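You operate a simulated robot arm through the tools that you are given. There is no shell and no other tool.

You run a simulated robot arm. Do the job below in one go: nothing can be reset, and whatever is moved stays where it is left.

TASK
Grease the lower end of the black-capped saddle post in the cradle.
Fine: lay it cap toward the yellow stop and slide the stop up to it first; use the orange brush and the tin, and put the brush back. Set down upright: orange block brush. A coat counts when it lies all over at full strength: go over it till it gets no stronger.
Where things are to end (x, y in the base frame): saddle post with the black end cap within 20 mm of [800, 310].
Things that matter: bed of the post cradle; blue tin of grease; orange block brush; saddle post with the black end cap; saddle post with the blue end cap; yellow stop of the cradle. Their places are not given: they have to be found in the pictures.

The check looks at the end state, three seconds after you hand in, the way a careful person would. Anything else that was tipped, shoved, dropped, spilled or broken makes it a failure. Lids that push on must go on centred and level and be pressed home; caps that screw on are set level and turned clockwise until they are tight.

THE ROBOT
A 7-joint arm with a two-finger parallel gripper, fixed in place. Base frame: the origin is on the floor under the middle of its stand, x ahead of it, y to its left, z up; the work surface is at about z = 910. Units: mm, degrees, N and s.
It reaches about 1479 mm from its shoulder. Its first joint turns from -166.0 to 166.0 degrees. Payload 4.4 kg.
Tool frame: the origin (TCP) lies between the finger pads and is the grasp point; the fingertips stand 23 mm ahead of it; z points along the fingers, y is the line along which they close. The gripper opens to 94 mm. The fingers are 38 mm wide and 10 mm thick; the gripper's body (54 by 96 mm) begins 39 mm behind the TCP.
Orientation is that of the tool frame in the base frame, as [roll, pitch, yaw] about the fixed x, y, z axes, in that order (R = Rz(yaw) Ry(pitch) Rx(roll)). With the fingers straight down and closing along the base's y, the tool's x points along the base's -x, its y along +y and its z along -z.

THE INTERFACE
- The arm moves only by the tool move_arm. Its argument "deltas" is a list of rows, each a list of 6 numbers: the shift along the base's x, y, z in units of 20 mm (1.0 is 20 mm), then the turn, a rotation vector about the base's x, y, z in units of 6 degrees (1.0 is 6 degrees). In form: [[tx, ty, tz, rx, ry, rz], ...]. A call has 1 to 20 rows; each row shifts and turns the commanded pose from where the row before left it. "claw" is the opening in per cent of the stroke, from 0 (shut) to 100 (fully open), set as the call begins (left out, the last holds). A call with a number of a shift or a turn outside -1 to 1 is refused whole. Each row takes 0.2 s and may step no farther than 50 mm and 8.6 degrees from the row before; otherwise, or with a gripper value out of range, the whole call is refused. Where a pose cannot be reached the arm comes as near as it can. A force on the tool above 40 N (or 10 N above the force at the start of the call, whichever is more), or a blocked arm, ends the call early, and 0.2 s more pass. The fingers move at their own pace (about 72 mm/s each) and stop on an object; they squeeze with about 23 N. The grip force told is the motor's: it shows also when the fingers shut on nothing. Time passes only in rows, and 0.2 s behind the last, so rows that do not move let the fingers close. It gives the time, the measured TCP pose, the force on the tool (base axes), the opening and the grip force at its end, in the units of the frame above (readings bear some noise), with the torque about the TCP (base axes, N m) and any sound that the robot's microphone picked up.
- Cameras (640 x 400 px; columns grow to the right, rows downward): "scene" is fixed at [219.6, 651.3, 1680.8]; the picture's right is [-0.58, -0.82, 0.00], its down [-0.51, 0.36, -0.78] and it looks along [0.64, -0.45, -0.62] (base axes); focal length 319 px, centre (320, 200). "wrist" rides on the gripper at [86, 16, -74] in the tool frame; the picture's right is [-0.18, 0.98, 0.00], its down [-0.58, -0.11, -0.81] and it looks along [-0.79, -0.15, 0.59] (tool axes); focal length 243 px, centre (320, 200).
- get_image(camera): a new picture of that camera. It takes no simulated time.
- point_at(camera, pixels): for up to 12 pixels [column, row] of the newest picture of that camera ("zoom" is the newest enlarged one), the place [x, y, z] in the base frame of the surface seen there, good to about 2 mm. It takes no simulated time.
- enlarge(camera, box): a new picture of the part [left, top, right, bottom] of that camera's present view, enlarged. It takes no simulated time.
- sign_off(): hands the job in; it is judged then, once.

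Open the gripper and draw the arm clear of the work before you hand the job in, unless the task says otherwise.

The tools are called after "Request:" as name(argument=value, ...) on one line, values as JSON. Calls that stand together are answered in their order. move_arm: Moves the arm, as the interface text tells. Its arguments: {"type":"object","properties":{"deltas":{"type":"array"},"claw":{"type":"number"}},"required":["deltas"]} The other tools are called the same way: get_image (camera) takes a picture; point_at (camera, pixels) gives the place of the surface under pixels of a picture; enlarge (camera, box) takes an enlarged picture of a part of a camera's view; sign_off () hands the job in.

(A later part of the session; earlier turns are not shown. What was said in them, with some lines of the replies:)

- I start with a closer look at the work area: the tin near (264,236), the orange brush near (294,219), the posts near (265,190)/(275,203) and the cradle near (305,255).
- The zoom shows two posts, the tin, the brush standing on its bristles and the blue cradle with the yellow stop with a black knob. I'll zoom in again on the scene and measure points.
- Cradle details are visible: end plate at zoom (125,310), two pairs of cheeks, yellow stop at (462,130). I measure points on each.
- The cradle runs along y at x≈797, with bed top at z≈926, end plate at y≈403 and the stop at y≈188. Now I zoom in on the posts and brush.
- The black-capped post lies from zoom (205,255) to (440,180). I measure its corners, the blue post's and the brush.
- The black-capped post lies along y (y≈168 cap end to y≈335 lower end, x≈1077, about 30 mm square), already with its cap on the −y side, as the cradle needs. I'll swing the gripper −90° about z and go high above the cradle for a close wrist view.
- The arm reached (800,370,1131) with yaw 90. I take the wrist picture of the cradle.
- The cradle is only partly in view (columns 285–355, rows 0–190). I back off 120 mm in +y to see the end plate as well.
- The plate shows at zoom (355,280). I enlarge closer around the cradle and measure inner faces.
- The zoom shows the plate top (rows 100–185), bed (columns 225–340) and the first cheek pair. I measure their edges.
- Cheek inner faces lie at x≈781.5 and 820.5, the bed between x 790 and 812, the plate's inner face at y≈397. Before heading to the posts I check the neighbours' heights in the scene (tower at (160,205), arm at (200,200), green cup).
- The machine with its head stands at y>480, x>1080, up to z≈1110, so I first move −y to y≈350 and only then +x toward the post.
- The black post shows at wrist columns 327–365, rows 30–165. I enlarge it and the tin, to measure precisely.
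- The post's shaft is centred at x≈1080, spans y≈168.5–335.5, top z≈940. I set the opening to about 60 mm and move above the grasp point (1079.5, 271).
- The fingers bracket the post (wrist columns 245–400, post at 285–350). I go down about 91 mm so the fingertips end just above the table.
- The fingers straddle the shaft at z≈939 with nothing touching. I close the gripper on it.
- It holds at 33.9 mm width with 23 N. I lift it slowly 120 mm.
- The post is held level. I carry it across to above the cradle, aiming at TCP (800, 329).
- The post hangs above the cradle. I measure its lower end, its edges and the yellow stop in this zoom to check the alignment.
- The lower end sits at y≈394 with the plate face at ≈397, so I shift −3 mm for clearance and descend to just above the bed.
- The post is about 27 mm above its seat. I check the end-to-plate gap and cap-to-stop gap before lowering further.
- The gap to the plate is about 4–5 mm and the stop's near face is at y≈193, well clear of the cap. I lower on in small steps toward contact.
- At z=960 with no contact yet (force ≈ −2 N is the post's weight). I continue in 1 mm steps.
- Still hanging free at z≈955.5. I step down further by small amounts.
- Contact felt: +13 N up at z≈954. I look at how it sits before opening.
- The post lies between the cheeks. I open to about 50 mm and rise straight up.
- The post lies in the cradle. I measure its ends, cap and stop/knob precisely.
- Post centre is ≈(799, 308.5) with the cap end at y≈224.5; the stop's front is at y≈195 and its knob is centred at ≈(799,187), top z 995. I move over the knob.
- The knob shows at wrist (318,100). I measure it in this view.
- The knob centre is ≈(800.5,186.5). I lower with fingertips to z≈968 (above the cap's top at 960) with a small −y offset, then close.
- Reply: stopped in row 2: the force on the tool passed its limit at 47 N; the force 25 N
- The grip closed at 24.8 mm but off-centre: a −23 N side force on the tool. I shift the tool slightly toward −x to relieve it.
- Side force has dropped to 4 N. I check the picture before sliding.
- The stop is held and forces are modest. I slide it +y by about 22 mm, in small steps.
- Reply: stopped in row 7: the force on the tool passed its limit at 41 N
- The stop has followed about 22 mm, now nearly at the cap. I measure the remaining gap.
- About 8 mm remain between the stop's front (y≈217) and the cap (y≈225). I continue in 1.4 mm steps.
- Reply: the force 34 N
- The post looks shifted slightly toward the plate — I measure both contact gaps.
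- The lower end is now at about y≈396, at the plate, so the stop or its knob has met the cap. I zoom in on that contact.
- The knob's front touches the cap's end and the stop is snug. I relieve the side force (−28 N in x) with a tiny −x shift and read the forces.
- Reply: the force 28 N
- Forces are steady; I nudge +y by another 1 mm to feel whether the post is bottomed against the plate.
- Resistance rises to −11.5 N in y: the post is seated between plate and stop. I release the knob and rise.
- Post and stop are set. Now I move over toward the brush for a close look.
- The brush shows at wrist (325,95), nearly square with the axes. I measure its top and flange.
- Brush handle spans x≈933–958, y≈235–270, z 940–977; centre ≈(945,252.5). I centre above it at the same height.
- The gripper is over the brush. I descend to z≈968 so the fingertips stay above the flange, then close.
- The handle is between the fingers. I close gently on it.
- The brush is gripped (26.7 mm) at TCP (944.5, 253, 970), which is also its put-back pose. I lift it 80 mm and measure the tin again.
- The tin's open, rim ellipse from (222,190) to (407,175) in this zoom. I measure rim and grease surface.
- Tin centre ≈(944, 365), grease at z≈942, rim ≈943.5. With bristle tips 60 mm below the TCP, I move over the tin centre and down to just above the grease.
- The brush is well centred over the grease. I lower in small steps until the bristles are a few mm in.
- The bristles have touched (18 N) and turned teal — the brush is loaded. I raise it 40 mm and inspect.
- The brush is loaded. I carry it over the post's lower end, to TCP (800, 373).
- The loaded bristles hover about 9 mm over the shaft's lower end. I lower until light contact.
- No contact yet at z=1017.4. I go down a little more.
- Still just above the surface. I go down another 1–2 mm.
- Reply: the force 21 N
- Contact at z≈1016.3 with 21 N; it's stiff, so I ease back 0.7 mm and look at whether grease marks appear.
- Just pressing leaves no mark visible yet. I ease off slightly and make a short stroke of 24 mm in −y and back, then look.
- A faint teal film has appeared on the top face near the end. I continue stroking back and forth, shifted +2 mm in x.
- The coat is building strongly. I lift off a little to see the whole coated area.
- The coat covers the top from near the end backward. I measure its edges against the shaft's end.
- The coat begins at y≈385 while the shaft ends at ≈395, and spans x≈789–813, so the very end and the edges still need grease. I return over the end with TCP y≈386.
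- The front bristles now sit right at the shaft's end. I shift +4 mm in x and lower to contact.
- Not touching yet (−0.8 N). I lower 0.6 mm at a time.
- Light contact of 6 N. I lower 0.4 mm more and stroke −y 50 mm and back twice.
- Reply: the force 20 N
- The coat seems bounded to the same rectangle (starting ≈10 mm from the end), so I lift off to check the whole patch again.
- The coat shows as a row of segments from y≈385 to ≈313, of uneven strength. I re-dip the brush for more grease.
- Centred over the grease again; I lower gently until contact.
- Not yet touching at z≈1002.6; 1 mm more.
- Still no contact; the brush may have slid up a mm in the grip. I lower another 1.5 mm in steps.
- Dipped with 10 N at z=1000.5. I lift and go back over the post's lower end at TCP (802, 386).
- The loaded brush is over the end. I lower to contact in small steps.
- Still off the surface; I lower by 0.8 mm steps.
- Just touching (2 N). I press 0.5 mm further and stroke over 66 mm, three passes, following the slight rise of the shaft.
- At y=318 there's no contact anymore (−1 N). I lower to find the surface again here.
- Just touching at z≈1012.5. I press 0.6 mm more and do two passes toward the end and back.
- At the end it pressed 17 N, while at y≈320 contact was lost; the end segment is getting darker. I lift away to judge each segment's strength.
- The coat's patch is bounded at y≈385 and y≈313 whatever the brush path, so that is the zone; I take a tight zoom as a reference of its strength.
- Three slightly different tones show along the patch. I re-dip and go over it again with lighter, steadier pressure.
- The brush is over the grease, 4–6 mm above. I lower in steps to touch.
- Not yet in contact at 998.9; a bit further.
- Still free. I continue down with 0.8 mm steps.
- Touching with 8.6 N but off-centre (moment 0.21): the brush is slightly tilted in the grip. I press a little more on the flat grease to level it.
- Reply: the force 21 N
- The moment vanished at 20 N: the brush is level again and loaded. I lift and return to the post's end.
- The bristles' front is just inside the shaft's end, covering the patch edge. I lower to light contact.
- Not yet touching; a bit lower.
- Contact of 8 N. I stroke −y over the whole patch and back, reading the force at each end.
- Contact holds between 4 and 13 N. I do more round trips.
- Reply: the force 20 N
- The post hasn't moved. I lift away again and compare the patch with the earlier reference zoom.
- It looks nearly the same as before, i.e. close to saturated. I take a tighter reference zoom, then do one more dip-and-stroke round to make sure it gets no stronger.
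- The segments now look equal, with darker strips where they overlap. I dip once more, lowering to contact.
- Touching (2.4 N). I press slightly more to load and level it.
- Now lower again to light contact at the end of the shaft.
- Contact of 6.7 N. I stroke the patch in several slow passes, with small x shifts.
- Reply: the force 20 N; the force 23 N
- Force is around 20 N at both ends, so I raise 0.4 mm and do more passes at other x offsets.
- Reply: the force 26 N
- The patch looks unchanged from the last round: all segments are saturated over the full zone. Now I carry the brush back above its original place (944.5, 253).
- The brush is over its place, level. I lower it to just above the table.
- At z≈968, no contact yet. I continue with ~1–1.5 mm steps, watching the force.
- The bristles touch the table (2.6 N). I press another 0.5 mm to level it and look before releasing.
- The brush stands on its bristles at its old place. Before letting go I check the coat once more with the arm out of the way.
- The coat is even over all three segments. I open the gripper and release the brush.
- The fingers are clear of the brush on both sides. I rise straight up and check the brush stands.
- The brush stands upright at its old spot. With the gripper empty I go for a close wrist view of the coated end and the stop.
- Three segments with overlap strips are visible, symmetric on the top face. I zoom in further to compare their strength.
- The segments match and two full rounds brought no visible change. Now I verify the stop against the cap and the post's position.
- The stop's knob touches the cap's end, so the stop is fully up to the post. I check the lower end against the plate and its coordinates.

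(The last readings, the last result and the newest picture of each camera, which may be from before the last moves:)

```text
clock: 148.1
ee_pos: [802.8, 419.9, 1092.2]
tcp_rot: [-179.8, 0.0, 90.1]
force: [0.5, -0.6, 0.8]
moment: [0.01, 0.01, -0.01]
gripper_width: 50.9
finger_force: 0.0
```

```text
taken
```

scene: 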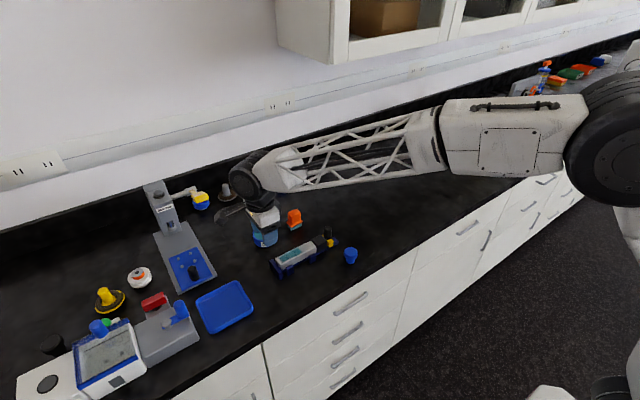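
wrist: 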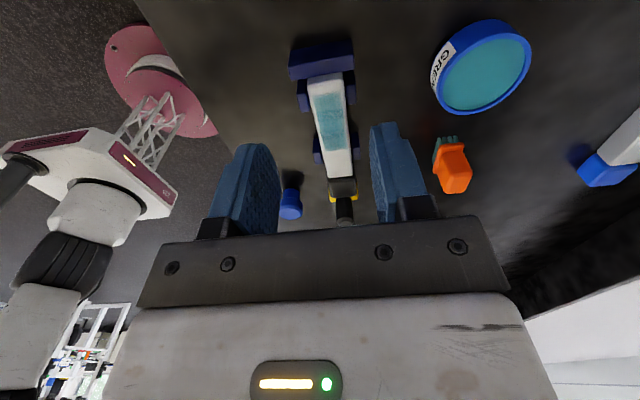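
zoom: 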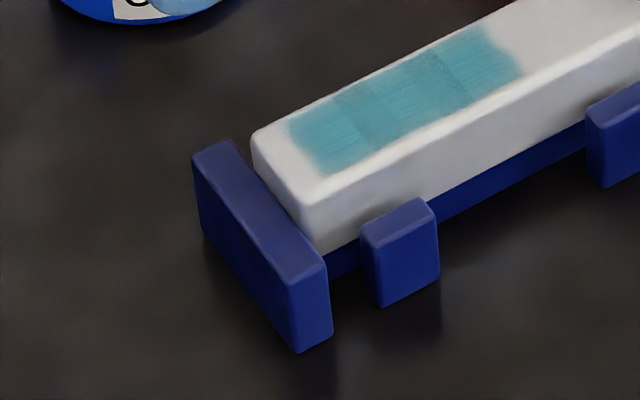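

The post is seated snugly at y≈396 with centre ≈(800, 312). I open the gripper fully, rise and withdraw the arm toward the start pose.

Request:
move_arm(deltas=[[0, 0, 0.9, 0, 0, 0], [0, 0, 0.9, 0, 0, 0], [0, 0, 0.9, 0, 0, 0], [0, 0, 0.9, 0, 0, 0], [-0.5, -0.9, 0.5, 0, 0, 0], [-0.5, -0.95, 0.5, 0, 0, 0], [-0.5, -0.95, 0.5, 0, 0, 0], [-0.5, -0.95, 0.5, 0, 0, 0], [-0.5, -0.95, 0.3, 0, 0, 0], [-0.5, -0.95, 0.3, 0, 0, 0], [-0.5, -0.95, 0.3, 0, 0, 0], [-0.5, -0.95, 0.3, 0, 0, 0], [-0.5, -0.95, 0.3, 0, 0, 0], [-0.5, -0.95, 0.3, 0, 0, 0], [-0.5, -0.95, 0.3, 0, 0, 0], [-0.5, -0.95, 0.3, 0, 0, 0], [-0.5, -0.95, 0, 0, 0, 0], [-0.5, -0.95, 0, 0, 0, 0], [0, 0, 0, 0, 0, 0]], claw=100)

Request:
get_image(camera="scene")

Request:
enlarge(camera="scene", box=[220, 150, 380, 290])

```text
clock: 152.1
ee_pos: [662.5, 153.8, 1253.3]
tcp_rot: [-179.8, 0.0, 90.2]
force: [-0.4, 0.8, 1.2]
moment: [0.01, 0.01, 0.0]
gripper_width: 94.3
finger_force: 0.0
```

```text
taken
```

scene: 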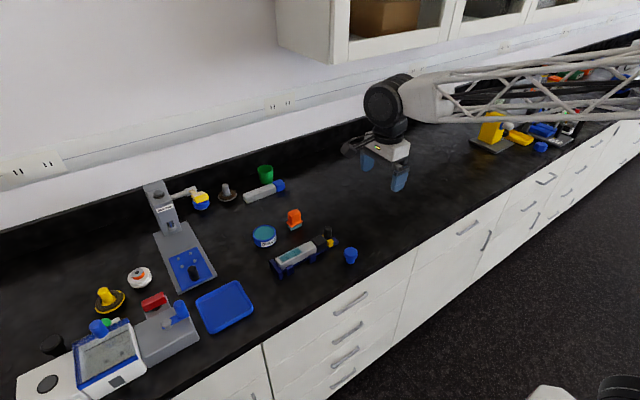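

```text
2.86 times, centred on (300, 220) of scene
```

zoom: 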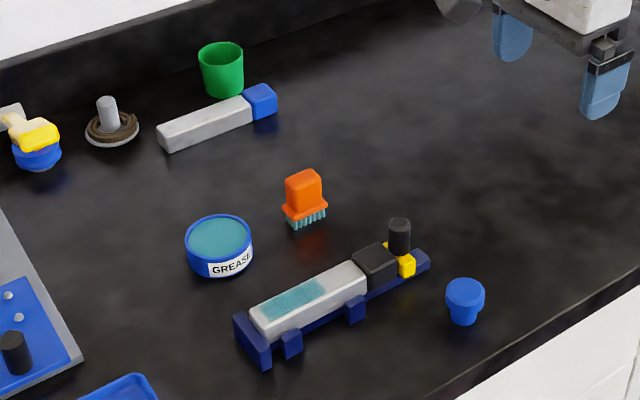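

The final scene shows the post seated in the cradle with its lower end evenly coated. The stop is against the cap, the brush is upright at (305,200) in the zoom, the tin and blue-capped post are where they were, and the arm is clear. I hand in the job.

Request:
sign_off()

```text
The job is handed in.
```

The job is handed in: the black-capped post is in the cradle with its lower end greased. I don't have the result of the check.

- **Post:** it lies cap toward the yellow stop, centred at about (800, 312), so 2 mm from the target. Its lower end sits against the end plate.
- **Stop:** I slid it along until the black knob on the stop met the cap. The knob sticks out further than the stop's body, so a gap of a few mm remains between that body and the cap.
- **Coat:** it covers a patch on the upper face, about 72 by 24 mm. I dipped the brush four times, and the last two rounds brought no visible change. The coat always stopped about 10 mm short of the very end, even with the brush over that part. The other faces and the end face have no grease. I took the patch to be the whole area to coat.
- **Brush:** it is back where it stood, upright on its bristles. It slid up a few mm in the grip while I was brushing.
- **Everything else:** the tin and the blue-capped post look unmoved in the last picture. The gripper is open and the arm is clear.
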